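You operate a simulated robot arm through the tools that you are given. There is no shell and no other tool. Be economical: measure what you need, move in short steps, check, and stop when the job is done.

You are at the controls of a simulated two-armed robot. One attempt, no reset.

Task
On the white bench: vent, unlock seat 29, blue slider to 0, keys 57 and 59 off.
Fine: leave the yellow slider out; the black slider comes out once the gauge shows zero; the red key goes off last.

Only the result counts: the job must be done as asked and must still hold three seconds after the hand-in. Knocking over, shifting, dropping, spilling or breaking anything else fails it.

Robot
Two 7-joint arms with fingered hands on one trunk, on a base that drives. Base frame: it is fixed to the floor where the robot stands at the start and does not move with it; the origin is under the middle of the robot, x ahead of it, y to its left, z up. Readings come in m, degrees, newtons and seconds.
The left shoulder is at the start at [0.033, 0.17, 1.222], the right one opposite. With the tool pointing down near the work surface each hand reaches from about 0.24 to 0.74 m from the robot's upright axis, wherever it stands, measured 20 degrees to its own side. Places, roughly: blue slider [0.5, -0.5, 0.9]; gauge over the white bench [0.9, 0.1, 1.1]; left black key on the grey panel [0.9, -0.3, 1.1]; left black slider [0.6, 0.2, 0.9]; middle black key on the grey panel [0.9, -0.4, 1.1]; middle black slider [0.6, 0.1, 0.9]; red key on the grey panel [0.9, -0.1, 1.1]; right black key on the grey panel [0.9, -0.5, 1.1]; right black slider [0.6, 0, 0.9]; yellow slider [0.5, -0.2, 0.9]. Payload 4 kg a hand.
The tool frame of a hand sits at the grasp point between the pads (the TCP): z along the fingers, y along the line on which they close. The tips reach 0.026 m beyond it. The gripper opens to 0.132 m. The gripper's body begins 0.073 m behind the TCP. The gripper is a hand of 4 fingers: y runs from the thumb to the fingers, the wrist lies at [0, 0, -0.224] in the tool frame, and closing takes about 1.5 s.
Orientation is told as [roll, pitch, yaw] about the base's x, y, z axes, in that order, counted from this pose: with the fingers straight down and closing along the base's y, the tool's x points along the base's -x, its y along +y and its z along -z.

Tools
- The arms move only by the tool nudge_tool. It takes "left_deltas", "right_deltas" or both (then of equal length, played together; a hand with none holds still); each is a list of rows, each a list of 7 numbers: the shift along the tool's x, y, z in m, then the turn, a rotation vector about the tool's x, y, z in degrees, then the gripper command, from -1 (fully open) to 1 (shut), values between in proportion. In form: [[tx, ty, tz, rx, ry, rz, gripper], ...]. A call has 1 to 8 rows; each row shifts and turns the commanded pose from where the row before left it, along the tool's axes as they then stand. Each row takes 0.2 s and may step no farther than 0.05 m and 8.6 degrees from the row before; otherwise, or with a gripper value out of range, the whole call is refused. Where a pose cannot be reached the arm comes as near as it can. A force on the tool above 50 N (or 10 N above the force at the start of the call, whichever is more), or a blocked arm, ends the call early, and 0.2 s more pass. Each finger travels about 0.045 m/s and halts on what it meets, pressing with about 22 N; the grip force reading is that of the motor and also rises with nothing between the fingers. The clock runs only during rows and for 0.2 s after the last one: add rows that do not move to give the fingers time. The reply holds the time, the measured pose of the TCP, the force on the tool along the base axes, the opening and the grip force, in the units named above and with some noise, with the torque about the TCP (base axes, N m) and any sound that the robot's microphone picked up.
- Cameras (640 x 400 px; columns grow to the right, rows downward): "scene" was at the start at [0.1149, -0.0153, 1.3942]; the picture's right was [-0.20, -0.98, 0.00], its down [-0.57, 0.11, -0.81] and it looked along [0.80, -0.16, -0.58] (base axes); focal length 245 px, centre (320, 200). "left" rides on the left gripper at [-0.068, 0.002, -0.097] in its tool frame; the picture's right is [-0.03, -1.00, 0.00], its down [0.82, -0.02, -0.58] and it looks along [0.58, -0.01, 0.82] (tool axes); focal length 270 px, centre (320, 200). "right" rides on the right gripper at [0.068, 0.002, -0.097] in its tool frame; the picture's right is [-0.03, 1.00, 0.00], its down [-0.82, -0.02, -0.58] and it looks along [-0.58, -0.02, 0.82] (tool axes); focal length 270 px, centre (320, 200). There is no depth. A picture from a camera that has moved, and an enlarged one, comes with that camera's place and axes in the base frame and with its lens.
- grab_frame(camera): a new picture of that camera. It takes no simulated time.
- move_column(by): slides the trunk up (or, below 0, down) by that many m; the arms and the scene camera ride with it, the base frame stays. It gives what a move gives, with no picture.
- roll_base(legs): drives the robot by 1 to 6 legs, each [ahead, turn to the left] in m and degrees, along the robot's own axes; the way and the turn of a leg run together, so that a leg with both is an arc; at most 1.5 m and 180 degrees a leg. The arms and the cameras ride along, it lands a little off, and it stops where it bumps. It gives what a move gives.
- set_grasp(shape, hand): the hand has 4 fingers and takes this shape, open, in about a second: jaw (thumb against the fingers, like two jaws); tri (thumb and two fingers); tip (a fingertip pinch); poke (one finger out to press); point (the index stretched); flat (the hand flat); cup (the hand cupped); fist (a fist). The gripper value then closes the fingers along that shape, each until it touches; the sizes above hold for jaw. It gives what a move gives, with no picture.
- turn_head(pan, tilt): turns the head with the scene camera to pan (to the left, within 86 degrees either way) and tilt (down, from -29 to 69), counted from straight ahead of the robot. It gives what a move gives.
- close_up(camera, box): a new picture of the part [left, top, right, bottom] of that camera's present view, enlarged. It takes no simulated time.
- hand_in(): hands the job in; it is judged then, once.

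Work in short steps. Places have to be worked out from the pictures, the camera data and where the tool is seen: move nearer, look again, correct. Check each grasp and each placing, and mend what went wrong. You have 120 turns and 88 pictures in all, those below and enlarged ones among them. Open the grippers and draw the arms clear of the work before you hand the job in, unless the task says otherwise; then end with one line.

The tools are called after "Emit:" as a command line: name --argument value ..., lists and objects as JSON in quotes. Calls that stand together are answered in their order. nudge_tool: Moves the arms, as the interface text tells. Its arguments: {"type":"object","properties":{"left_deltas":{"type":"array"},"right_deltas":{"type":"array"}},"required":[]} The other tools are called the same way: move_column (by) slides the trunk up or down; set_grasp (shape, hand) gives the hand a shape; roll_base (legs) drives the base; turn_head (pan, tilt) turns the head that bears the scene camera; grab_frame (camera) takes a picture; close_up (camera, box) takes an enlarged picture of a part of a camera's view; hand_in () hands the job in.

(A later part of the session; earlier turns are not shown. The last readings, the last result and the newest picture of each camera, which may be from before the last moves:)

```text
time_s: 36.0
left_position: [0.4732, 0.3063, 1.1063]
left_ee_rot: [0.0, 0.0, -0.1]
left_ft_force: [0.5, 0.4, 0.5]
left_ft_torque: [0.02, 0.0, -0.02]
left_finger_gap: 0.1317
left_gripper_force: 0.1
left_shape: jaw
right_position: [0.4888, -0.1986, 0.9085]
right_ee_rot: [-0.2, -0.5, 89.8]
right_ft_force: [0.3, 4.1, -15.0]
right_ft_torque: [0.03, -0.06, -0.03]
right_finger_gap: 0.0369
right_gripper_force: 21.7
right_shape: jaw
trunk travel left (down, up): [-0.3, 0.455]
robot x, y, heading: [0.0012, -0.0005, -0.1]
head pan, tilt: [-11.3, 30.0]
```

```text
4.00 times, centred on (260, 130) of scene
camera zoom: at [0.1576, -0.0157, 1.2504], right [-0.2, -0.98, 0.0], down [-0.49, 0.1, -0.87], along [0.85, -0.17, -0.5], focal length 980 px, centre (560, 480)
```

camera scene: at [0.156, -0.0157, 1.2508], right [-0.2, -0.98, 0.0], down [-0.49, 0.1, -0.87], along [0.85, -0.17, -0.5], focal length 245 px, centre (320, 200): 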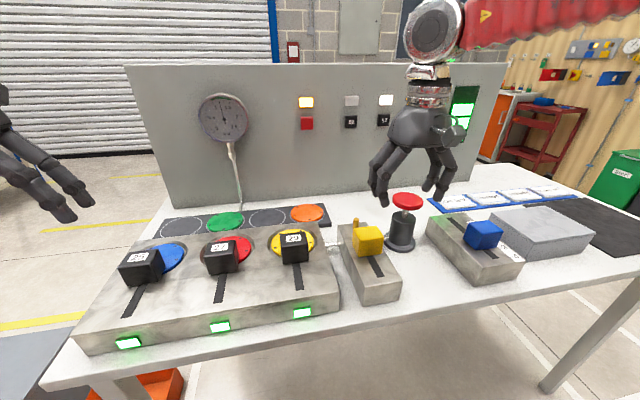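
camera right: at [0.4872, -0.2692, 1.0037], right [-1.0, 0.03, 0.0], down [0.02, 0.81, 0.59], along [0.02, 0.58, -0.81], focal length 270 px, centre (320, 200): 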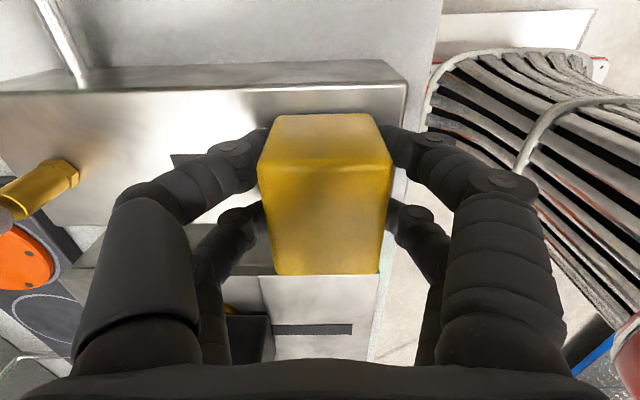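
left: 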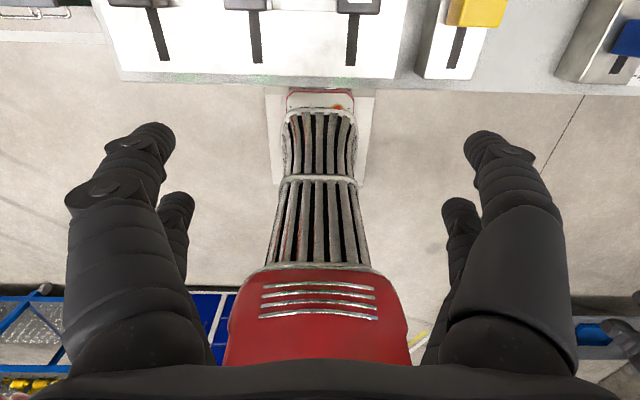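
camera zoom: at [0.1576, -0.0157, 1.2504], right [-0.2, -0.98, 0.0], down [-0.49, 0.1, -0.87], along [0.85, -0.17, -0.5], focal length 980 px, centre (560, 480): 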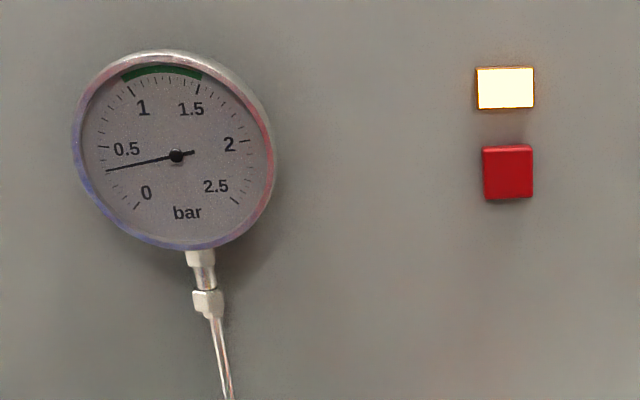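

The gauge is falling (0.3 bar). I push on a little to the end stop.

Emit:
nudge_tool --right_deltas '[[0, 0.004, 0, 0, 0, 0, 0.4], [0, 0.004, 0, 0, 0, 0, 0.4], [0, 0.004, 0, 0, 0, 0, 0.4], [0, 0, 0, 0, 0, 0, 0.4]]'

```text
time_s: 37.0
left_position: [0.4746, 0.3045, 1.105]
left_ee_rot: [0.0, 0.2, -0.1]
left_ft_force: [0.2, -0.6, 0.0]
left_ft_torque: [0.03, 0.0, -0.01]
left_finger_gap: 0.1319
left_gripper_force: 0.1
left_shape: jaw
right_position: [0.4812, -0.2005, 0.9067]
right_ee_rot: [-0.6, -0.6, 89.8]
right_ft_force: [29.9, -1.0, -8.7]
right_ft_torque: [-0.12, -1.01, 0.02]
right_finger_gap: 0.039
right_gripper_force: 21.8
right_shape: jaw
trunk travel left (down, up): [-0.3, 0.455]
robot x, y, heading: [-0.0004, 0.002, 0.1]
head pan, tilt: [-11.3, 30.0]
```

It has reached its end stop (30 N at x 0.481). I relax, open, rise and look at the gauge and the 29 slider.

Emit:
nudge_tool --right_deltas '[[0, -0.004, 0, 0, 0, 0, 0.4], [0, 0, 0, 0, 0, 0, -0.03], [0, 0, 0, 0, 0, 0, -0.1], [0, 0, 0, 0, 0, 0, -0.1], [0, 0, -0.04, 0, 0, 0, -0.1], [0, 0, -0.04, 0, 0, 0, -0.1], [0, 0, -0.04, 0, 0, 0, -0.1], [0, 0, 0, 0, 0, 0, -0.1]]'

Emit:
nudge_tool --right_deltas '[[-0.045, -0.01, -0.01, 0, 0, 0, -0.1], [-0.045, -0.01, -0.01, 0, 0, 0, -0.1], [-0.045, -0.01, 0, 0, 0, 0, -0.1], [0, 0, 0, 0, 0, 0, -0.1]]'

Emit:
grab_frame --camera "right"

Emit:
grab_frame --camera "scene"

```text
time_s: 38.8
left_position: [0.4723, 0.3058, 1.1057]
left_ee_rot: [0.0, 0.1, -0.1]
left_ft_force: [-0.4, 0.6, -0.7]
left_ft_torque: [0.01, 0.01, 0.0]
left_finger_gap: 0.1319
left_gripper_force: 0.0
left_shape: jaw
right_position: [0.4823, -0.2011, 1.0284]
right_ee_rot: [-0.4, -0.6, 89.8]
right_ft_force: [0.5, -0.7, -0.2]
right_ft_torque: [0.02, 0.04, -0.03]
right_finger_gap: 0.0721
right_gripper_force: 0.0
right_shape: jaw
trunk travel left (down, up): [-0.3, 0.455]
robot x, y, heading: [0.0009, -0.0023, -0.2]
head pan, tilt: [-11.3, 30.0]
```

```text
time_s: 39.8
left_position: [0.4716, 0.3058, 1.1044]
left_ee_rot: [0.0, 0.0, -0.1]
left_ft_force: [-0.3, -0.5, 0.0]
left_ft_torque: [0.02, 0.03, 0.0]
left_finger_gap: 0.132
left_gripper_force: 0.0
left_shape: jaw
right_position: [0.4955, -0.1227, 1.0418]
right_ee_rot: [-0.3, -0.5, 89.7]
right_ft_force: [0.2, -0.4, 1.0]
right_ft_torque: [0.04, 0.01, -0.01]
right_finger_gap: 0.0721
right_gripper_force: 0.1
right_shape: jaw
right hand out of reach, approached as far as the arm can: row 2, 3
trunk travel left (down, up): [-0.3, 0.455]
robot x, y, heading: [-0.0014, -0.0019, -0.2]
head pan, tilt: [-11.3, 30.0]
```

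```text
58 pictures are left
camera right: at [0.493, -0.1931, 1.1384], right [-1.0, 0.03, -0.01], down [0.02, 0.81, 0.59], along [0.02, 0.59, -0.81], focal length 270 px, centre (320, 200)
```

right: 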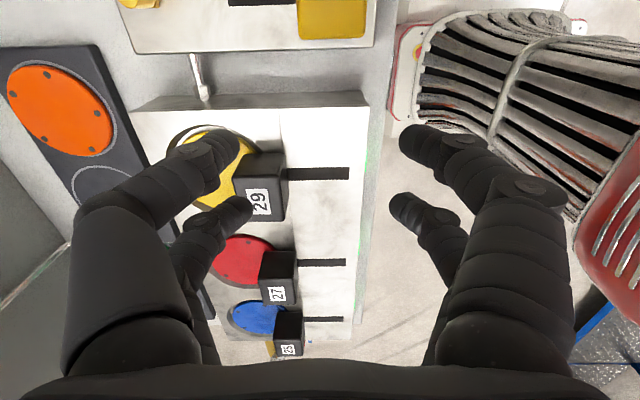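

```text
57 pictures are left
camera scene: at [0.1572, -0.0156, 1.2505], right [-0.2, -0.98, 0.0], down [-0.49, 0.1, -0.87], along [0.85, -0.17, -0.5], focal length 245 px, centre (320, 200)
```

scene: 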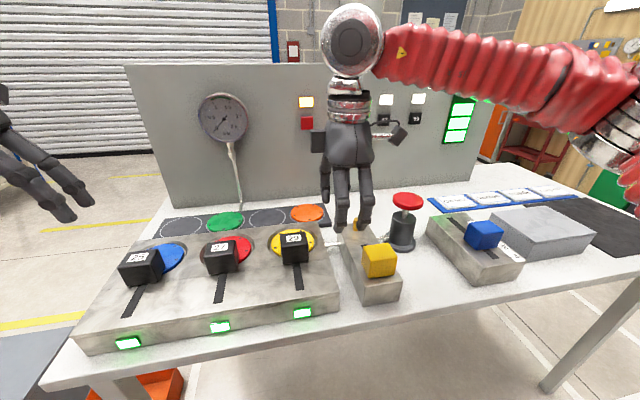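

The gauge seems at zero. Slider 29's knob is about at [0.555, -0.05], too far left for the right arm here; turning the robot 22° left puts it in its best zone.

Emit:
roll_base --legs '[[0, 22]]'

Emit:
turn_head --pan -22 --tilt 35

Emit:
grab_frame --camera "scene"

```text
time_s: 41.2
left_position: [0.3733, 0.4164, 1.1064]
left_ee_rot: [0.1, 0.1, 15.1]
left_ft_force: [-0.6, -0.2, 0.7]
left_ft_torque: [0.0, -0.08, 0.03]
left_finger_gap: 0.1317
left_gripper_force: 0.0
left_shape: jaw
right_position: [0.5131, -0.0015, 1.0684]
right_ee_rot: [-3.8, -2.6, 103.5]
right_ft_force: [-0.3, 0.1, -0.4]
right_ft_torque: [0.02, -0.02, 0.03]
right_finger_gap: 0.0726
right_gripper_force: 0.1
right_shape: jaw
trunk travel left (down, up): [-0.3, 0.455]
robot x, y, heading: [0.0064, -0.016, 15.8]
head pan, tilt: [-11.3, 30.0]
stopped in leg 1: the robot was blocked; the commanded pose is now the measured one
```

```text
time_s: 42.0
left_position: [0.3752, 0.4162, 1.1053]
left_ee_rot: [0.1, 0.3, 15.2]
left_ft_force: [0.3, -0.6, -0.3]
left_ft_torque: [0.02, -0.02, -0.01]
left_finger_gap: 0.1319
left_gripper_force: 0.1
left_shape: jaw
right_position: [0.5152, -0.0019, 1.0673]
right_ee_rot: [-3.6, -2.8, 103.4]
right_ft_force: [-1.0, -0.4, 0.9]
right_ft_torque: [0.0, 0.03, -0.02]
right_finger_gap: 0.0721
right_gripper_force: 0.1
right_shape: jaw
trunk travel left (down, up): [-0.3, 0.455]
robot x, y, heading: [0.0024, -0.0187, 15.6]
head pan, tilt: [-22.0, 35.0]
```

```text
56 pictures are left
camera scene: at [0.157, -0.0059, 1.2428], right [-0.11, -0.99, 0.0], down [-0.57, 0.06, -0.82], along [0.81, -0.09, -0.57], focal length 245 px, centre (320, 200)
```

scene: 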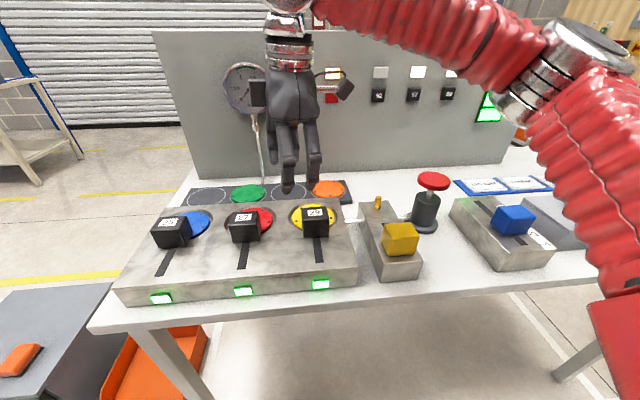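

The base stopped at 15.6° (some bump), which suffices. I level the hand, bring yaw to 90 and go above the 29 knob, then look; I also check the gauge.

Emit:
nudge_tool --right_deltas '[[0, 0, 0, -3.6, 2.8, 0, -0.1], [0, 0, 0, 0, 0, 6.7, -0.1], [0, 0, 0, 0, 0, 6.7, -0.1], [0.02, -0.02, 0, 0, 0, 0, -0.1], [0.025, -0.025, 0.01, 0, 0, 0, -0.1], [0, 0, 0, 0, 0, 0, -0.1]]'

Emit:
grab_frame --camera "right"

Emit:
grab_frame --camera "scene"

```text
time_s: 43.4
left_position: [0.376, 0.4164, 1.1052]
left_ee_rot: [0.1, 0.2, 15.2]
left_ft_force: [-0.5, 0.1, -0.1]
left_ft_torque: [0.0, -0.05, -0.01]
left_finger_gap: 0.1317
left_gripper_force: 0.0
left_shape: jaw
right_position: [0.5723, -0.0609, 1.0608]
right_ee_rot: [-0.1, 0.1, 89.9]
right_ft_force: [-0.7, 0.1, 1.1]
right_ft_torque: [-0.01, 0.03, 0.01]
right_finger_gap: 0.0724
right_gripper_force: 0.0
right_shape: jaw
right hand out of reach, approached as far as the arm can: row 1
trunk travel left (down, up): [-0.3, 0.455]
robot x, y, heading: [0.0027, -0.0189, 15.4]
head pan, tilt: [-22.0, 35.0]
```

```text
55 pictures are left
camera right: at [0.5701, -0.1293, 1.1578], right [-1.0, 0.03, 0.0], down [0.02, 0.82, 0.58], along [0.01, 0.58, -0.82], focal length 270 px, centre (320, 200)
```

right: 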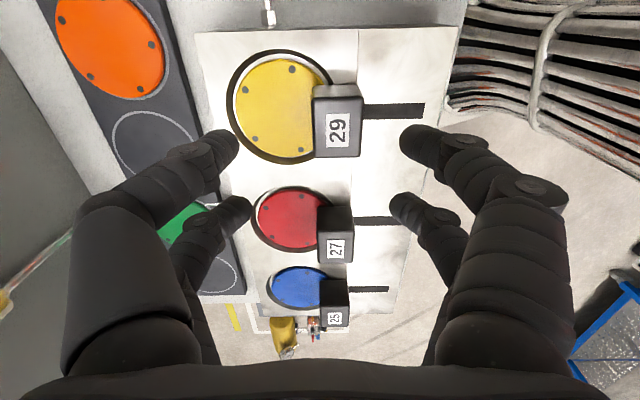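

```text
54 pictures are left
camera scene: at [0.1568, -0.0061, 1.2429], right [-0.11, -0.99, 0.0], down [-0.57, 0.06, -0.82], along [0.81, -0.09, -0.57], focal length 245 px, centre (320, 200)
```

scene: 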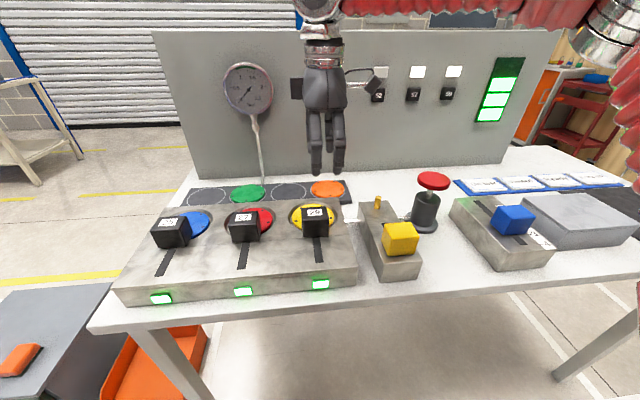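

Knob 29: [0.557, -0.041], top ≈0.92, ~43 mm wide. I verify the gauge before touching it.

Emit:
close_up --camera "scene" --box '[200, 50, 300, 130]'

Emit:
nudge_tool --right_deltas '[[-0.01, 0.008, 0.03, 0, 0, 0, -0.1], [-0.01, 0.007, 0.03, 0, 0, 0, -0.1], [0, 0, 0.02, 0, 0, 0, -0.1], [0, 0, 0, 0, 0, 0, -0.1]]'

Emit:
grab_frame --camera "right"

```text
5.00 times, centred on (250, 90) of scene
camera zoom: at [0.1568, -0.0061, 1.2429], right [-0.11, -0.99, 0.0], down [-0.57, 0.06, -0.82], along [0.81, -0.09, -0.57], focal length 1225 px, centre (670, 750)
```

zoom: 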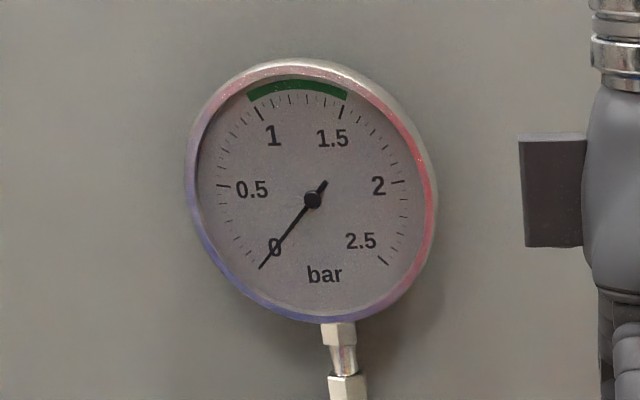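

```text
time_s: 44.4
left_position: [0.3754, 0.4161, 1.1052]
left_ee_rot: [0.1, 0.2, 15.2]
left_ft_force: [0.9, -1.5, -0.6]
left_ft_torque: [-0.03, 0.01, 0.04]
left_finger_gap: 0.1318
left_gripper_force: 0.0
left_shape: jaw
right_position: [0.5576, -0.042, 0.9798]
right_ee_rot: [-0.1, 0.1, 89.9]
right_ft_force: [-0.2, 0.3, 0.0]
right_ft_torque: [-0.02, 0.01, 0.0]
right_finger_gap: 0.0723
right_gripper_force: 0.0
right_shape: jaw
trunk travel left (down, up): [-0.3, 0.455]
robot x, y, heading: [0.0037, -0.0171, 15.8]
head pan, tilt: [-22.0, 35.0]
```

```text
52 pictures are left
camera right: at [0.5565, -0.1095, 1.0764], right [-1.0, 0.03, 0.0], down [0.02, 0.82, 0.58], along [0.02, 0.58, -0.82], focal length 270 px, centre (320, 200)
```

right: 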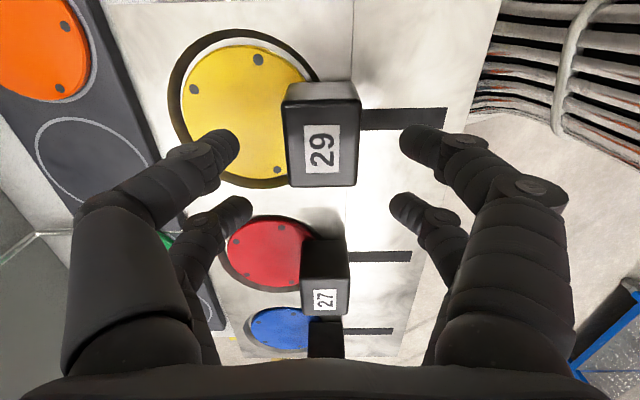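

The gauge reads zero and the knob is centred between the fingers. I descend and close.

Emit:
nudge_tool --right_deltas '[[0, 0, 0.02, 0, 0, 0, -0.1], [0, 0, 0.02, 0, 0, 0, -0.1], [0, 0, 0.015, 0, 0, 0, -0.1], [0, 0, 0.01, 0, 0, 0, -0.1], [0, 0, 0, 0, 0, 0, -0.1]]'

Emit:
grab_frame --camera "right"

```text
time_s: 45.6
left_position: [0.3756, 0.416, 1.1062]
left_ee_rot: [0.1, 0.2, 15.2]
left_ft_force: [-0.2, 0.4, 0.1]
left_ft_torque: [0.0, 0.01, 0.02]
left_finger_gap: 0.1317
left_gripper_force: 0.0
left_shape: jaw
right_position: [0.557, -0.0406, 0.9137]
right_ee_rot: [0.1, 0.0, 90.1]
right_ft_force: [-0.2, -0.4, 0.0]
right_ft_torque: [-0.04, -0.01, -0.01]
right_finger_gap: 0.0725
right_gripper_force: 0.1
right_shape: jaw
trunk travel left (down, up): [-0.3, 0.455]
robot x, y, heading: [0.0032, -0.0189, 15.5]
head pan, tilt: [-22.0, 35.0]
```

```text
51 pictures are left
camera right: at [0.5554, -0.1084, 1.0106], right [-1.0, 0.03, 0.0], down [0.02, 0.82, 0.58], along [0.01, 0.58, -0.82], focal length 270 px, centre (320, 200)
```

right: 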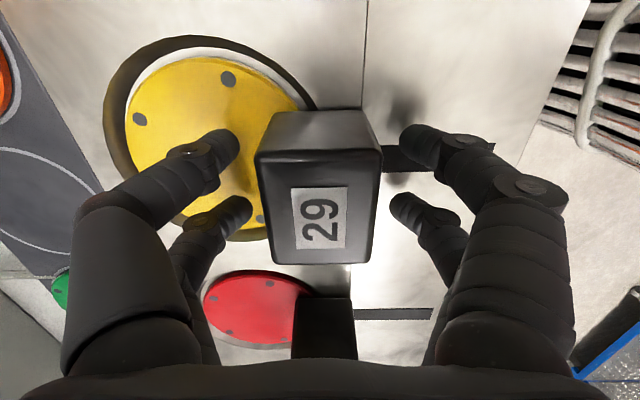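

The fingers straddle knob 29 cleanly. I close and draw it out slowly.

Emit:
nudge_tool --right_deltas '[[0, 0, 0, 0, 0, 0, 0.4], [0, 0, 0, 0, 0, 0, 0.4], [0, 0, 0, 0, 0, 0, 0.4], [0, 0, 0, 0, 0, 0, 0.4], [0, 0, 0, 0, 0, 0, 0.4]]'

Emit:
nudge_tool --right_deltas '[[0, 0.004, 0, 0, 0, 0, 0.4], [0, 0.004, 0, 0, 0, 0, 0.4], [0, 0.005, 0, 0, 0, 0, 0.4], [0, 0.005, 0, 0, 0, 0, 0.4], [0, 0.005, 0, 0, 0, 0, 0.4], [0, 0.005, 0, 0, 0, 0, 0.4], [0, 0, 0, 0, 0, 0, 0.4]]'

Emit:
grab_frame --camera "right"

```text
time_s: 46.8
left_position: [0.3744, 0.4155, 1.1046]
left_ee_rot: [0.2, 0.3, 15.2]
left_ft_force: [-0.5, -0.2, -0.3]
left_ft_torque: [-0.02, 0.01, -0.01]
left_finger_gap: 0.1321
left_gripper_force: 0.0
left_shape: jaw
right_position: [0.5561, -0.0406, 0.9129]
right_ee_rot: [-0.1, 0.0, 90.0]
right_ft_force: [0.0, 0.0, -2.8]
right_ft_torque: [-0.01, 0.01, 0.04]
right_finger_gap: 0.0383
right_gripper_force: 21.6
right_shape: jaw
trunk travel left (down, up): [-0.3, 0.455]
robot x, y, heading: [0.006, -0.0182, 15.4]
head pan, tilt: [-22.0, 35.0]
```

```text
time_s: 48.4
left_position: [0.3766, 0.4168, 1.1063]
left_ee_rot: [0.0, 0.2, 15.2]
left_ft_force: [0.0, 1.2, 0.6]
left_ft_torque: [-0.01, 0.0, 0.01]
left_finger_gap: 0.1319
left_gripper_force: 0.1
left_shape: jaw
right_position: [0.5296, -0.0397, 0.9137]
right_ee_rot: [0.1, 0.1, 90.0]
right_ft_force: [0.6, 0.4, -6.8]
right_ft_torque: [-0.04, -0.07, -0.02]
right_finger_gap: 0.0386
right_gripper_force: 21.8
right_shape: jaw
trunk travel left (down, up): [-0.3, 0.455]
robot x, y, heading: [0.0047, -0.0156, 15.5]
head pan, tilt: [-22.0, 35.0]
```

```text
50 pictures are left
camera right: at [0.5271, -0.1083, 1.0108], right [-1.0, 0.03, 0.0], down [0.02, 0.82, 0.58], along [0.01, 0.58, -0.82], focal length 270 px, centre (320, 200)
```

right: 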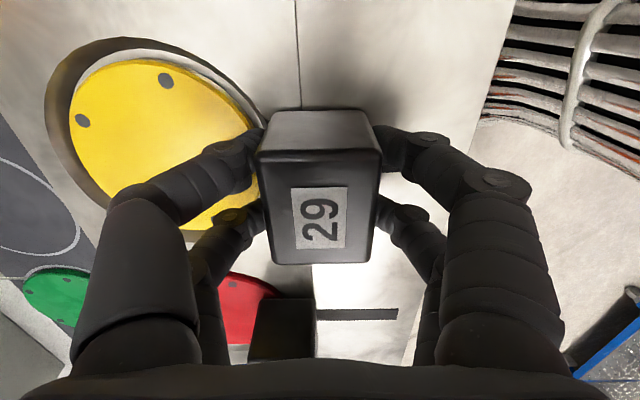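

It comes along smoothly. I go on to the end stop.

Emit:
nudge_tool --right_deltas '[[0, 0.005, 0, 0, 0, 0, 0.4], [0, 0.005, 0, 0, 0, 0, 0.4], [0, 0.005, 0, 0, 0, 0, 0.4], [0, 0.005, 0, 0, 0, 0, 0.4], [0, 0.004, 0, 0, 0, 0, 0.4], [0, 0.004, 0, 0, 0, 0, 0.4], [0, 0, 0, 0, 0, 0, 0.4]]'

Emit:
nudge_tool --right_deltas '[[0, 0.004, 0, 0, 0, 0, 0.4], [0, 0.004, 0, 0, 0, 0, 0.4], [0, 0.004, 0, 0, 0, 0, 0.4], [0, 0.004, 0, 0, 0, 0, 0.4], [0, 0, 0, 0, 0, 0, 0.4]]'

```text
time_s: 50.0
left_position: [0.3762, 0.4159, 1.1046]
left_ee_rot: [0.1, 0.3, 15.3]
left_ft_force: [0.2, -0.4, 0.1]
left_ft_torque: [0.01, 0.0, 0.01]
left_finger_gap: 0.132
left_gripper_force: 0.0
left_shape: jaw
right_position: [0.4994, -0.0404, 0.914]
right_ee_rot: [0.1, 0.1, 90.1]
right_ft_force: [2.2, -2.4, -8.3]
right_ft_torque: [-0.07, -0.05, 0.02]
right_finger_gap: 0.0385
right_gripper_force: 21.7
right_shape: jaw
trunk travel left (down, up): [-0.3, 0.455]
robot x, y, heading: [0.0001, -0.0193, 15.6]
head pan, tilt: [-22.0, 35.0]
```

```text
time_s: 51.2
left_position: [0.3774, 0.4158, 1.1046]
left_ee_rot: [0.1, 0.3, 15.2]
left_ft_force: [0.9, 0.3, 0.3]
left_ft_torque: [0.01, -0.02, 0.0]
left_finger_gap: 0.132
left_gripper_force: 0.0
left_shape: jaw
right_position: [0.4861, -0.0407, 0.914]
right_ee_rot: [-0.1, 0.0, 90.0]
right_ft_force: [13.7, -1.4, -4.6]
right_ft_torque: [-0.04, -0.35, 0.03]
right_finger_gap: 0.039
right_gripper_force: 21.8
right_shape: jaw
trunk travel left (down, up): [-0.3, 0.455]
robot x, y, heading: [0.0073, -0.017, 15.7]
head pan, tilt: [-22.0, 35.0]
```

The force rises at x≈0.486: end stop. I release and rise straight up.

Emit:
nudge_tool --right_deltas '[[0, -0.002, 0, 0, 0, 0, 0.4], [0, 0, 0, 0, 0, 0, -0.05], [0, 0, 0, 0, 0, 0, -0.1], [0, 0, 0, 0, 0, 0, -0.1], [0, 0, -0.04, 0, 0, 0, -0.1], [0, 0, -0.04, 0, 0, 0, -0.1], [0, 0, -0.04, 0, 0, 0, -0.1], [0, 0, 0, 0, 0, 0, -0.1]]'

Emit:
grab_frame --camera "scene"

```text
time_s: 53.0
left_position: [0.3764, 0.4163, 1.1054]
left_ee_rot: [0.1, 0.3, 15.2]
left_ft_force: [0.0, -0.9, -0.7]
left_ft_torque: [-0.02, 0.04, -0.02]
left_finger_gap: 0.1318
left_gripper_force: 0.0
left_shape: jaw
right_position: [0.4849, -0.0403, 1.0348]
right_ee_rot: [0.0, 0.1, 90.0]
right_ft_force: [0.4, 0.0, 0.6]
right_ft_torque: [0.04, -0.03, 0.0]
right_finger_gap: 0.0718
right_gripper_force: 0.1
right_shape: jaw
trunk travel left (down, up): [-0.3, 0.455]
robot x, y, heading: [0.0041, -0.0155, 15.8]
head pan, tilt: [-22.0, 35.0]
```

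```text
49 pictures are left
camera scene: at [0.1572, -0.0061, 1.2428], right [-0.11, -0.99, 0.0], down [-0.57, 0.06, -0.82], along [0.81, -0.09, -0.57], focal length 245 px, centre (320, 200)
```

scene: 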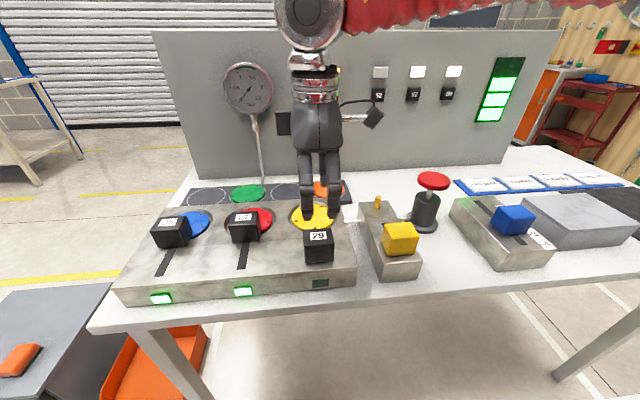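

Seat 29's green lamp is out – unlocked. Next the blue slider: I turn the robot back and look.

Emit:
roll_base --legs '[[0, -15.6]]'

Emit:
turn_head --pan -35 --tilt 40

Emit:
grab_frame --camera "scene"

```text
time_s: 54.4
left_position: [0.4787, 0.3003, 1.1055]
left_ee_rot: [0.1, 0.3, -0.3]
left_ft_force: [-1.1, 1.0, -0.7]
left_ft_torque: [0.02, -0.02, 0.01]
left_finger_gap: 0.1315
left_gripper_force: 0.1
left_shape: jaw
right_position: [0.4618, -0.167, 1.0346]
right_ee_rot: [-0.1, 0.2, 74.5]
right_ft_force: [-0.6, 0.0, 0.6]
right_ft_torque: [-0.01, 0.08, 0.01]
right_finger_gap: 0.0722
right_gripper_force: 0.1
right_shape: jaw
trunk travel left (down, up): [-0.3, 0.455]
robot x, y, heading: [0.0038, 0.0031, -0.3]
head pan, tilt: [-22.0, 35.0]
```

```text
time_s: 55.1
left_position: [0.478, 0.3017, 1.1064]
left_ee_rot: [0.1, 0.3, -0.4]
left_ft_force: [-0.7, 0.0, -0.2]
left_ft_torque: [-0.02, 0.0, -0.02]
left_finger_gap: 0.132
left_gripper_force: 0.0
left_shape: jaw
right_position: [0.4612, -0.1665, 1.0354]
right_ee_rot: [0.1, 0.1, 74.5]
right_ft_force: [-0.3, -0.9, 0.7]
right_ft_torque: [-0.01, -0.01, 0.01]
right_finger_gap: 0.0722
right_gripper_force: 0.1
right_shape: jaw
trunk travel left (down, up): [-0.3, 0.455]
robot x, y, heading: [0.0031, 0.0004, -0.1]
head pan, tilt: [-35.0, 40.0]
```

```text
48 pictures are left
camera scene: at [0.1418, -0.046, 1.2354], right [-0.57, -0.82, 0.0], down [-0.53, 0.37, -0.77], along [0.63, -0.44, -0.64], focal length 245 px, centre (320, 200)
```

scene: 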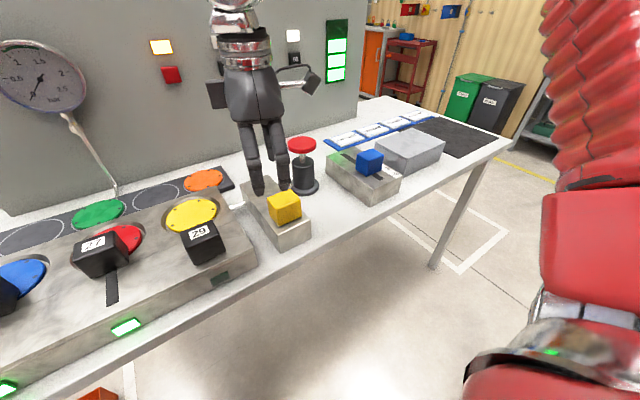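

Blue knob about [0.51, -0.455]. I bring the hand over it, raised, at yaw 90.

Emit:
nudge_tool --right_deltas '[[0, 0, -0.02, 0, 0, -7.8, -0.1], [0, 0, -0.02, 0, 0, -7.8, -0.1], [0.048, -0.008, 0, 0, 0, 0, -0.1], [0.048, -0.008, 0, 0, 0, 0, -0.1], [0.048, -0.008, 0, 0, 0, 0, -0.1], [0.048, -0.008, 0, 0, 0, 0, -0.1], [0.048, -0.008, 0, 0, 0, 0, -0.1], [0.048, -0.008, 0, 0, 0, 0, -0.1]]'

Emit:
grab_frame --camera "right"

```text
time_s: 56.9
left_position: [0.4782, 0.2998, 1.1055]
left_ee_rot: [0.1, 0.3, -0.4]
left_ft_force: [-0.3, -0.5, 0.0]
left_ft_torque: [-0.02, 0.03, 0.01]
left_finger_gap: 0.132
left_gripper_force: 0.0
left_shape: jaw
right_position: [0.5116, -0.4573, 1.0742]
right_ee_rot: [0.0, 0.1, 90.1]
right_ft_force: [-0.7, 0.6, -0.2]
right_ft_torque: [0.05, 0.0, 0.01]
right_finger_gap: 0.0721
right_gripper_force: 0.1
right_shape: jaw
trunk travel left (down, up): [-0.3, 0.455]
robot x, y, heading: [0.0049, -0.0, 0.2]
head pan, tilt: [-35.0, 40.0]
```

```text
47 pictures are left
camera right: at [0.5089, -0.5246, 1.1707], right [-1.0, 0.02, 0.0], down [0.02, 0.82, 0.58], along [0.01, 0.58, -0.82], focal length 270 px, centre (320, 200)
```

right: 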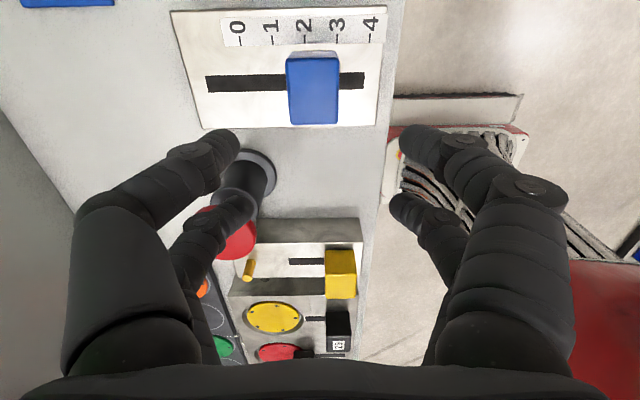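

Three green bars and the near edge of the knob at the "3" mark agree, so 0 should be ~93 mm ahead, at the far end stop. I take an enlarged look before gripping.

Emit:
close_up --camera "right" --box '[160, 0, 420, 150]'

Emit:
nudge_tool --right_deltas '[[0.01, -0.003, 0.04, 0, 0, 0, -0.1], [0, 0, 0.04, 0, 0, 0, -0.1], [0, 0, 0, 0, 0, 0, -0.1]]'

Emit:
grab_frame --camera "right"

```text
2.46 times, centred on (290, 75) of right
camera zoom: at [0.5089, -0.5246, 1.1707], right [-1.0, 0.02, 0.0], down [0.02, 0.82, 0.58], along [0.01, 0.58, -0.82], focal length 665 px, centre (394, 508)
```

zoom: 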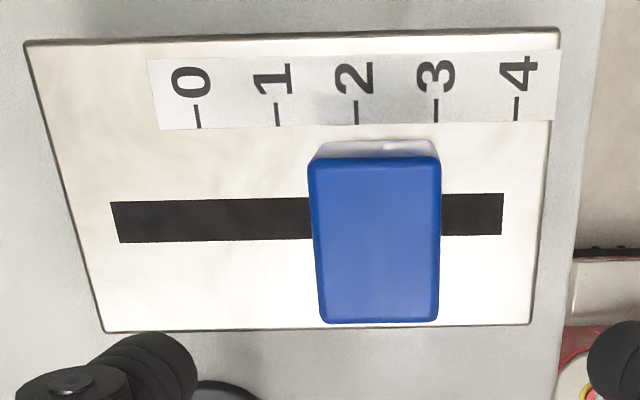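

```text
time_s: 57.7
left_position: [0.4778, 0.3006, 1.1063]
left_ee_rot: [0.0, 0.2, -0.4]
left_ft_force: [0.1, 0.0, 0.5]
left_ft_torque: [-0.01, -0.01, -0.02]
left_finger_gap: 0.1319
left_gripper_force: 0.0
left_shape: jaw
right_position: [0.5128, -0.4643, 0.996]
right_ee_rot: [0.0, 0.1, 90.1]
right_ft_force: [-0.5, -0.3, 0.2]
right_ft_torque: [-0.01, -0.05, 0.02]
right_finger_gap: 0.0722
right_gripper_force: 0.1
right_shape: jaw
trunk travel left (down, up): [-0.3, 0.455]
robot x, y, heading: [0.004, 0.0016, 0.2]
head pan, tilt: [-35.0, 40.0]
```

```text
45 pictures are left
camera right: at [0.5121, -0.5326, 1.0938], right [-1.0, 0.02, 0.0], down [0.02, 0.82, 0.58], along [0.01, 0.58, -0.82], focal length 270 px, centre (320, 200)
```

right: 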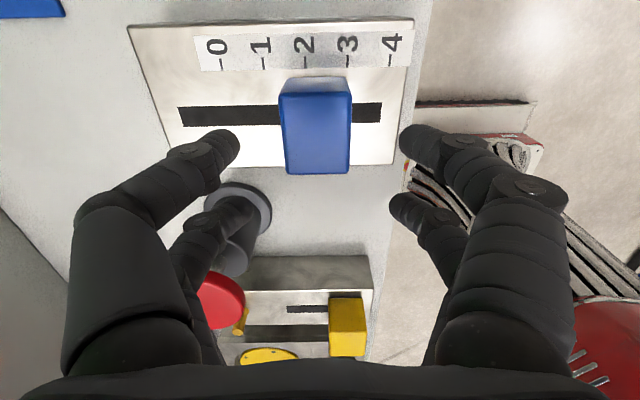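

Knob centre ≈[0.515, -0.468]. Its slot's margins and the lit bars say it stands at 3 and that 0 is the far stop at x≈0.608. I descend and close.

Emit:
nudge_tool --right_deltas '[[0.004, -0.002, 0.03, 0, 0, 0, -0.1], [0, 0, 0.03, 0, 0, 0, -0.1], [0, 0, 0.018, 0, 0, 0, -0.1], [0, 0, 0, 0, 0, 0, -0.1], [0, 0, 0, 0, 0, 0, -0.1]]'

Emit:
nudge_tool --right_deltas '[[0, 0, 0, 0, 0, 0, 0.4], [0, 0, 0, 0, 0, 0, 0.4], [0, 0, 0, 0, 0, 0, 0.4], [0, 0, 0, 0, 0, 0, 0.4], [0, 0, 0, 0, 0, 0, 0.4]]'

Emit:
grab_frame --camera "right"

```text
time_s: 58.9
left_position: [0.4784, 0.3001, 1.1051]
left_ee_rot: [0.1, 0.2, -0.4]
left_ft_force: [0.0, -0.1, 0.4]
left_ft_torque: [0.01, -0.01, -0.01]
left_finger_gap: 0.132
left_gripper_force: 0.0
left_shape: jaw
right_position: [0.5163, -0.4706, 0.9202]
right_ee_rot: [0.0, 0.1, 90.1]
right_ft_force: [-1.1, 0.1, -0.3]
right_ft_torque: [-0.01, -0.04, -0.02]
right_finger_gap: 0.072
right_gripper_force: 0.2
right_shape: jaw
trunk travel left (down, up): [-0.3, 0.455]
robot x, y, heading: [0.0034, -0.0009, 0.2]
head pan, tilt: [-35.0, 40.0]
```

```text
time_s: 60.1
left_position: [0.4789, 0.3, 1.106]
left_ee_rot: [0.1, 0.2, -0.3]
left_ft_force: [-0.2, 0.7, 0.3]
left_ft_torque: [0.01, -0.01, 0.0]
left_finger_gap: 0.1319
left_gripper_force: 0.0
left_shape: jaw
right_position: [0.516, -0.4708, 0.9208]
right_ee_rot: [0.0, 0.1, 90.2]
right_ft_force: [-0.7, 0.3, -3.0]
right_ft_torque: [-0.01, -0.02, 0.0]
right_finger_gap: 0.0387
right_gripper_force: 22.0
right_shape: jaw
trunk travel left (down, up): [-0.3, 0.455]
robot x, y, heading: [0.0045, -0.0029, -0.1]
head pan, tilt: [-35.0, 40.0]
```

```text
44 pictures are left
camera right: at [0.5145, -0.5379, 1.0166], right [-1.0, 0.02, 0.0], down [0.02, 0.82, 0.58], along [0.01, 0.58, -0.82], focal length 270 px, centre (320, 200)
```

right: 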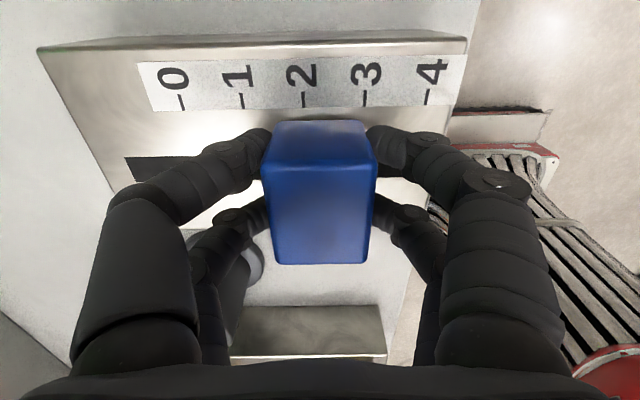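

Firm grip. I push it away, in steps.

Emit:
nudge_tool --right_deltas '[[0, -0.004, 0, 0, 0, 0, 0.4], [0, -0.006, 0, 0, 0, 0, 0.4], [0, -0.006, 0, 0, 0, 0, 0.4], [0, -0.006, 0, 0, 0, 0, 0.4], [0, -0.006, 0, 0, 0, 0, 0.4], [0, -0.006, 0, 0, 0, 0, 0.4], [0, -0.006, 0, 0, 0, 0, 0.4], [0, 0, 0, 0, 0, 0, 0.4]]'

Emit:
nudge_tool --right_deltas '[[0, -0.006, 0, 0, 0, 0, 0.4], [0, -0.006, 0, 0, 0, 0, 0.4], [0, -0.006, 0, 0, 0, 0, 0.4], [0, -0.006, 0, 0, 0, 0, 0.4], [0, -0.006, 0, 0, 0, 0, 0.4], [0, 0, 0, 0, 0, 0, 0.4]]'

Emit:
grab_frame --camera "right"

Emit:
grab_frame --camera "scene"

```text
time_s: 61.9
left_position: [0.4764, 0.301, 1.1059]
left_ee_rot: [0.1, 0.2, -0.3]
left_ft_force: [0.3, -0.8, 0.6]
left_ft_torque: [0.04, 0.0, 0.0]
left_finger_gap: 0.132
left_gripper_force: 0.2
left_shape: jaw
right_position: [0.5555, -0.4705, 0.9192]
right_ee_rot: [-0.2, 0.2, 90.0]
right_ft_force: [-0.1, -2.0, 10.6]
right_ft_torque: [-0.1, 0.04, 0.02]
right_finger_gap: 0.0387
right_gripper_force: 21.9
right_shape: jaw
trunk travel left (down, up): [-0.3, 0.455]
robot x, y, heading: [0.0051, 0.0018, 0.1]
head pan, tilt: [-35.0, 40.0]
```

```text
time_s: 63.3
left_position: [0.477, 0.3008, 1.1061]
left_ee_rot: [0.2, 0.2, -0.3]
left_ft_force: [0.0, 0.3, -0.9]
left_ft_torque: [0.02, -0.03, -0.04]
left_finger_gap: 0.1321
left_gripper_force: 0.1
left_shape: jaw
right_position: [0.5833, -0.4694, 0.9195]
right_ee_rot: [-0.2, 0.1, 90.0]
right_ft_force: [-1.4, -6.4, 12.3]
right_ft_torque: [-0.16, 0.03, 0.02]
right_finger_gap: 0.0387
right_gripper_force: 21.9
right_shape: jaw
trunk travel left (down, up): [-0.3, 0.455]
robot x, y, heading: [0.0041, -0.0017, 0.2]
head pan, tilt: [-35.0, 40.0]
```

```text
43 pictures are left
camera right: at [0.5825, -0.5377, 1.0159], right [-1.0, 0.02, 0.0], down [0.02, 0.82, 0.58], along [0.02, 0.58, -0.82], focal length 270 px, centre (320, 200)
```

right: 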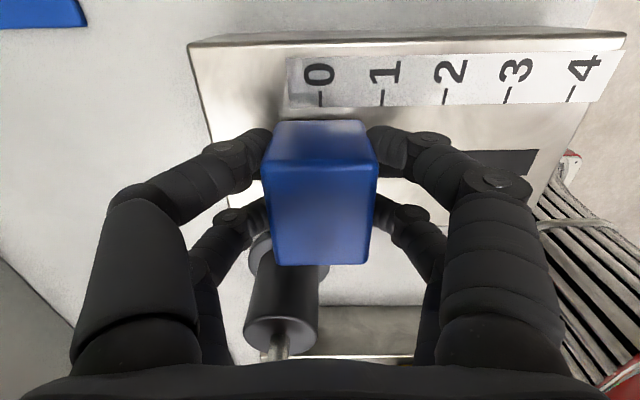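

```text
42 pictures are left
camera scene: at [0.1406, -0.0469, 1.2355], right [-0.57, -0.82, 0.0], down [-0.53, 0.37, -0.77], along [0.63, -0.44, -0.64], focal length 245 px, centre (320, 200)
```

scene: 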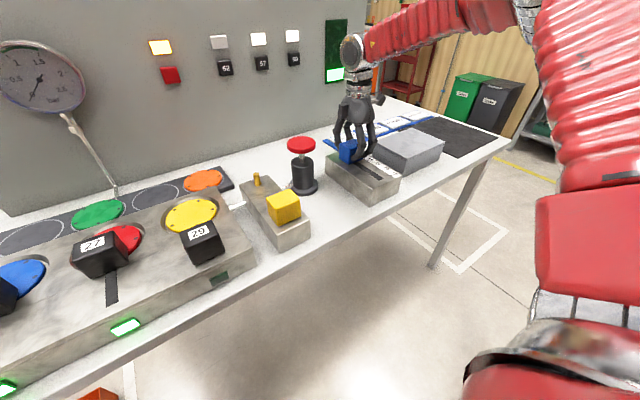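

One bar is still lit at x 0.583 (near edge of the knob at ~0.8). I continue gently to the far stop.

Emit:
nudge_tool --right_deltas '[[0, -0.005, 0, 0, 0, 0, 0.4], [0, -0.005, 0, 0, 0, 0, 0.4], [0, -0.005, 0, 0, 0, 0, 0.4], [0, -0.004, 0, 0, 0, 0, 0.4], [0, -0.004, 0, 0, 0, 0, 0.4], [0, -0.003, 0, 0, 0, 0, 0.4], [0, 0, 0, 0, 0, 0, 0.4]]'

Emit:
grab_frame --camera "right"

Emit:
close_up --camera "scene" --box '[140, 0, 400, 200]'

```text
time_s: 64.9
left_position: [0.4762, 0.3, 1.1076]
left_ee_rot: [0.2, 0.2, -0.4]
left_ft_force: [0.4, -0.6, -0.4]
left_ft_torque: [-0.03, -0.02, 0.0]
left_finger_gap: 0.1318
left_gripper_force: 0.0
left_shape: jaw
right_position: [0.6077, -0.47, 0.9189]
right_ee_rot: [0.2, 0.2, 90.2]
right_ft_force: [-16.4, -3.7, 10.1]
right_ft_torque: [-0.1, 0.49, 0.0]
right_finger_gap: 0.0382
right_gripper_force: 21.7
right_shape: jaw
trunk travel left (down, up): [-0.3, 0.455]
robot x, y, heading: [0.0057, 0.0003, -0.1]
head pan, tilt: [-35.0, 40.0]
```

```text
41 pictures are left
camera right: at [0.6073, -0.5379, 1.0156], right [-1.0, 0.02, 0.0], down [0.02, 0.82, 0.58], along [0.01, 0.58, -0.82], focal length 270 px, centre (320, 200)
```

right: 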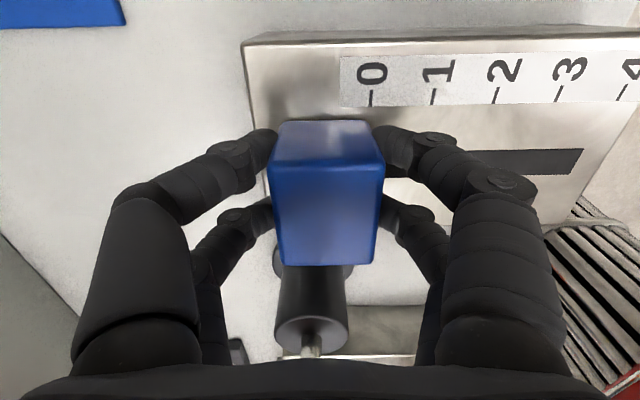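

```text
2.00 times, centred on (270, 100) of scene
camera zoom: at [0.139, -0.0468, 1.2357], right [-0.57, -0.82, 0.0], down [-0.53, 0.37, -0.77], along [0.63, -0.44, -0.64], focal length 490 px, centre (420, 400)
```

zoom: 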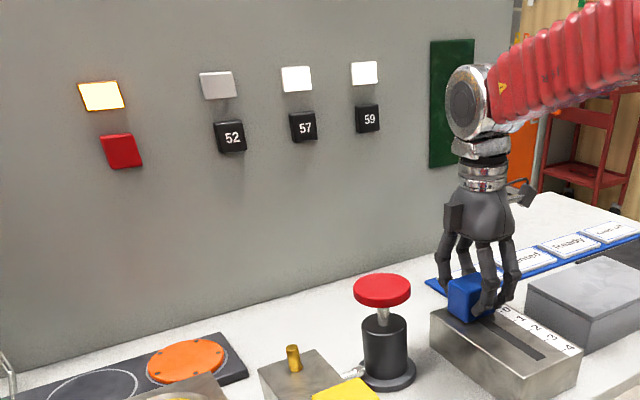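

All bars are out: blue stands at 0. I release, rise, and draw back.

Emit:
nudge_tool --right_deltas '[[0, 0.002, 0, 0, 0, 0, 0.4], [0, 0, 0, 0, 0, 0, -0.05], [0, 0, 0, 0, 0, 0, -0.1], [0, 0, 0, 0, 0, 0, -0.1], [0, 0, -0.04, 0, 0, 0, -0.1], [0, 0, -0.045, 0, 0, 0, -0.1], [0, 0.03, -0.045, 0, 0, 0, -0.1], [0, 0.03, -0.03, 0, 0, 0, -0.1]]'

Emit:
set_grasp --shape "poke" --hand "right"

Emit:
grab_frame --camera "right"

Emit:
grab_frame --camera "scene"

```text
refused: row 7 steps farther than a row can; nothing moved
```

```text
time_s: 65.8
left_position: [0.4796, 0.2971, 1.1057]
left_ee_rot: [0.3, 0.3, -0.4]
left_ft_force: [0.2, -0.5, -0.3]
left_ft_torque: [0.0, -0.01, 0.0]
left_finger_gap: 0.132
left_gripper_force: 0.0
left_shape: jaw
right_position: [0.6123, -0.4742, 0.9133]
right_ee_rot: [0.3, 0.0, 90.0]
right_ft_force: [0.4, -20.2, -17.9]
right_ft_torque: [-0.62, -1.43, -0.46]
right_finger_gap: 0.0
right_gripper_force: 0.0
right_shape: poke
trunk travel left (down, up): [-0.3, 0.455]
robot x, y, heading: [0.0039, -0.0018, -0.1]
head pan, tilt: [-35.0, 40.0]
```

```text
39 pictures are left
camera right: at [0.6106, -0.5419, 1.0114], right [-1.0, 0.03, 0.0], down [0.02, 0.82, 0.58], along [0.01, 0.58, -0.82], focal length 270 px, centre (320, 200)
```

right: 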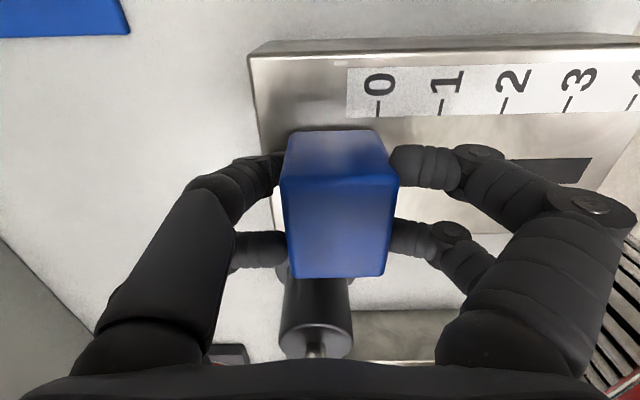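

```text
38 pictures are left
camera scene: at [0.1434, -0.0501, 1.2348], right [-0.57, -0.82, 0.0], down [-0.53, 0.37, -0.76], along [0.63, -0.44, -0.65], focal length 245 px, centre (320, 200)
```

scene: 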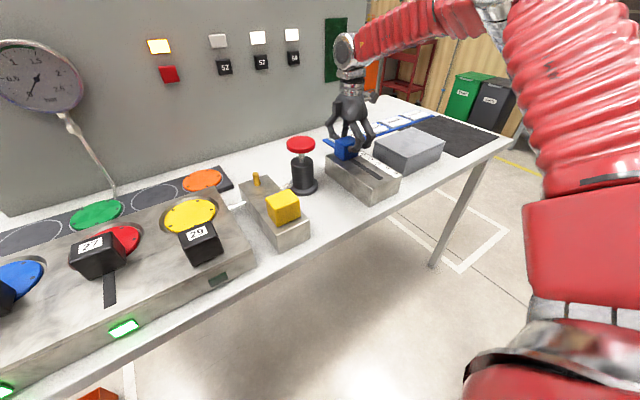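

The retreat row was refused, so the shape changed round the knob; nothing moved visibly. I go back to the open jaw shape first.

Emit:
set_grasp --shape "jaw" --hand "right"

Emit:
grab_frame --camera "right"

```text
time_s: 66.7
left_position: [0.4789, 0.3003, 1.1066]
left_ee_rot: [0.1, 0.3, -0.4]
left_ft_force: [-0.6, 0.5, 0.5]
left_ft_torque: [0.04, 0.0, 0.01]
left_finger_gap: 0.1319
left_gripper_force: 0.1
left_shape: jaw
right_position: [0.6112, -0.4695, 0.917]
right_ee_rot: [0.0, 0.1, 90.1]
right_ft_force: [-0.3, -0.9, 0.3]
right_ft_torque: [0.03, 0.01, 0.02]
right_finger_gap: 0.1316
right_gripper_force: 0.1
right_shape: jaw
trunk travel left (down, up): [-0.3, 0.455]
robot x, y, heading: [0.0022, 0.0035, 0.0]
head pan, tilt: [-35.0, 40.0]
```

```text
37 pictures are left
camera right: at [0.6108, -0.5377, 1.0146], right [-1.0, 0.02, 0.0], down [0.02, 0.82, 0.58], along [0.01, 0.58, -0.82], focal length 270 px, centre (320, 200)
```

right: 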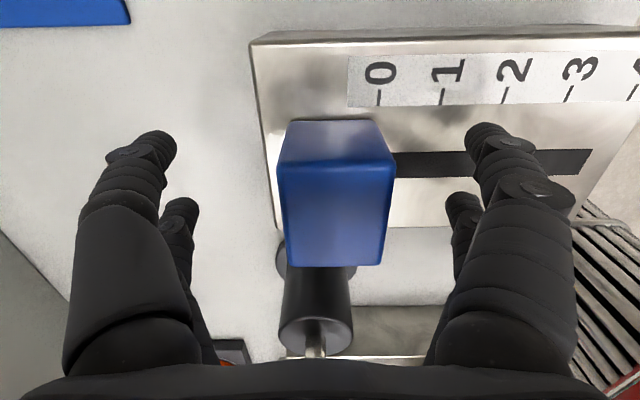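

Released cleanly, the knob is still at its far end. I rise straight up, then draw back.

Emit:
nudge_tool --right_deltas '[[0, 0, -0.045, 0, 0, 0, -1], [0, 0, -0.045, 0, 0, 0, -1], [0, 0, -0.045, 0, 0, 0, -1], [0, 0, -0.045, 0, 0, 0, -1], [0, 0.04, -0.02, 0, 0, 0, -1], [0, 0.04, 0, 0, 0, 0, -1], [0, 0.04, 0, 0, 0, 0, -1], [0, 0, 0, 0, 0, 0, -1]]'

Emit:
set_grasp --shape "poke" --hand "right"

Emit:
grab_frame --camera "right"

Emit:
close_up --camera "scene" --box '[200, 0, 440, 200]'

```text
time_s: 68.5
left_position: [0.4786, 0.3, 1.1058]
left_ee_rot: [0.1, 0.3, -0.4]
left_ft_force: [-0.2, 0.3, -0.4]
left_ft_torque: [0.01, 0.02, 0.02]
left_finger_gap: 0.1322
left_gripper_force: 0.1
left_shape: jaw
right_position: [0.4932, -0.4671, 1.1193]
right_ee_rot: [0.2, 0.1, 90.1]
right_ft_force: [-0.2, 0.4, 0.0]
right_ft_torque: [-0.07, 0.06, -0.01]
right_finger_gap: 0.1321
right_gripper_force: 0.1
right_shape: jaw
trunk travel left (down, up): [-0.3, 0.455]
robot x, y, heading: [0.0043, -0.0022, -0.2]
head pan, tilt: [-35.0, 40.0]
```

```text
time_s: 69.4
left_position: [0.4779, 0.3008, 1.1068]
left_ee_rot: [0.1, 0.3, -0.4]
left_ft_force: [-0.5, -0.2, -0.3]
left_ft_torque: [0.02, -0.02, 0.0]
left_finger_gap: 0.1318
left_gripper_force: 0.1
left_shape: jaw
right_position: [0.4915, -0.4681, 1.1197]
right_ee_rot: [0.0, 0.1, 90.1]
right_ft_force: [0.3, -0.1, 0.7]
right_ft_torque: [-0.03, 0.04, 0.03]
right_finger_gap: 0.0
right_gripper_force: 0.1
right_shape: poke
trunk travel left (down, up): [-0.3, 0.455]
robot x, y, heading: [0.0064, -0.004, 0.3]
head pan, tilt: [-35.0, 40.0]
```

```text
36 pictures are left
camera right: at [0.4902, -0.5364, 1.2172], right [-1.0, 0.02, 0.0], down [0.02, 0.82, 0.58], along [0.01, 0.58, -0.82], focal length 270 px, centre (320, 200)
```

right: 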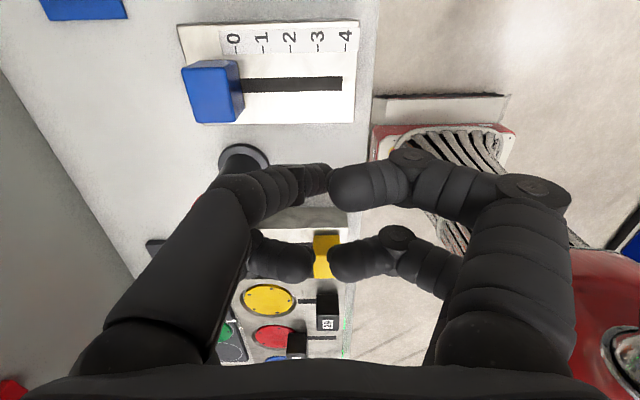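

```text
2.00 times, centred on (320, 100) of scene
camera zoom: at [0.1417, -0.047, 1.2353], right [-0.57, -0.82, 0.0], down [-0.53, 0.37, -0.77], along [0.63, -0.44, -0.64], focal length 490 px, centre (320, 400)
```

zoom: 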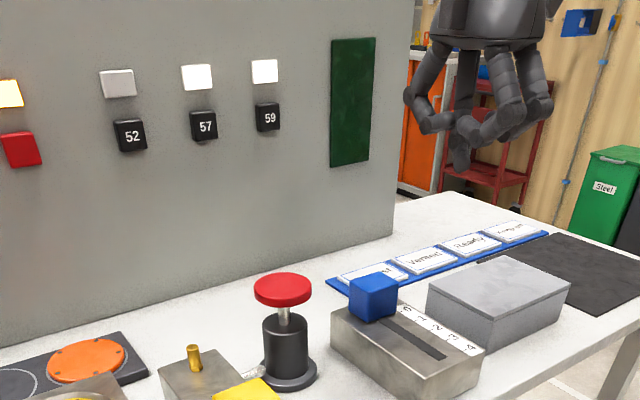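

Blue is at 0 and the sign panel is dark. The "poke" shape looks curled together; I try "point" for comparison.

Emit:
set_grasp --shape "point" --hand "right"

Emit:
grab_frame --camera "right"

Emit:
close_up --camera "scene" --box '[360, 0, 520, 120]'

```text
time_s: 70.3
left_position: [0.4775, 0.3005, 1.1074]
left_ee_rot: [0.1, 0.2, -0.3]
left_ft_force: [0.3, -0.1, -0.1]
left_ft_torque: [-0.02, 0.02, 0.0]
left_finger_gap: 0.1322
left_gripper_force: 0.0
left_shape: jaw
right_position: [0.4906, -0.4693, 1.1212]
right_ee_rot: [-0.1, 0.2, 90.1]
right_ft_force: [-0.5, 0.2, 0.4]
right_ft_torque: [0.0, -0.03, 0.0]
right_finger_gap: 0.0
right_gripper_force: 0.0
right_shape: point
trunk travel left (down, up): [-0.3, 0.455]
robot x, y, heading: [0.0025, 0.0017, 0.1]
head pan, tilt: [-35.0, 40.0]
```

```text
34 pictures are left
camera right: at [0.4902, -0.5364, 1.2172], right [-1.0, 0.02, 0.0], down [0.02, 0.82, 0.58], along [0.01, 0.58, -0.82], focal length 270 px, centre (320, 200)
```

right: 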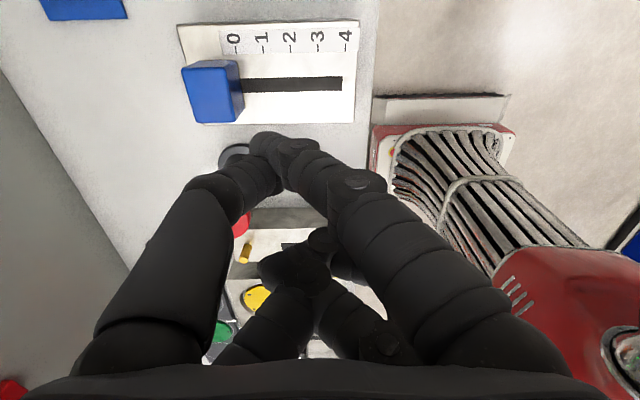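

```text
3.33 times, centred on (440, 60) of scene
camera zoom: at [0.1417, -0.047, 1.2353], right [-0.57, -0.82, 0.0], down [-0.53, 0.37, -0.77], along [0.63, -0.44, -0.64], focal length 816 px, centre (-80, 667)
```

zoom: 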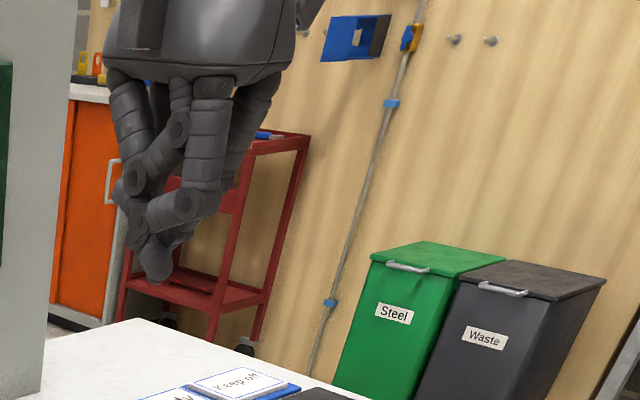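

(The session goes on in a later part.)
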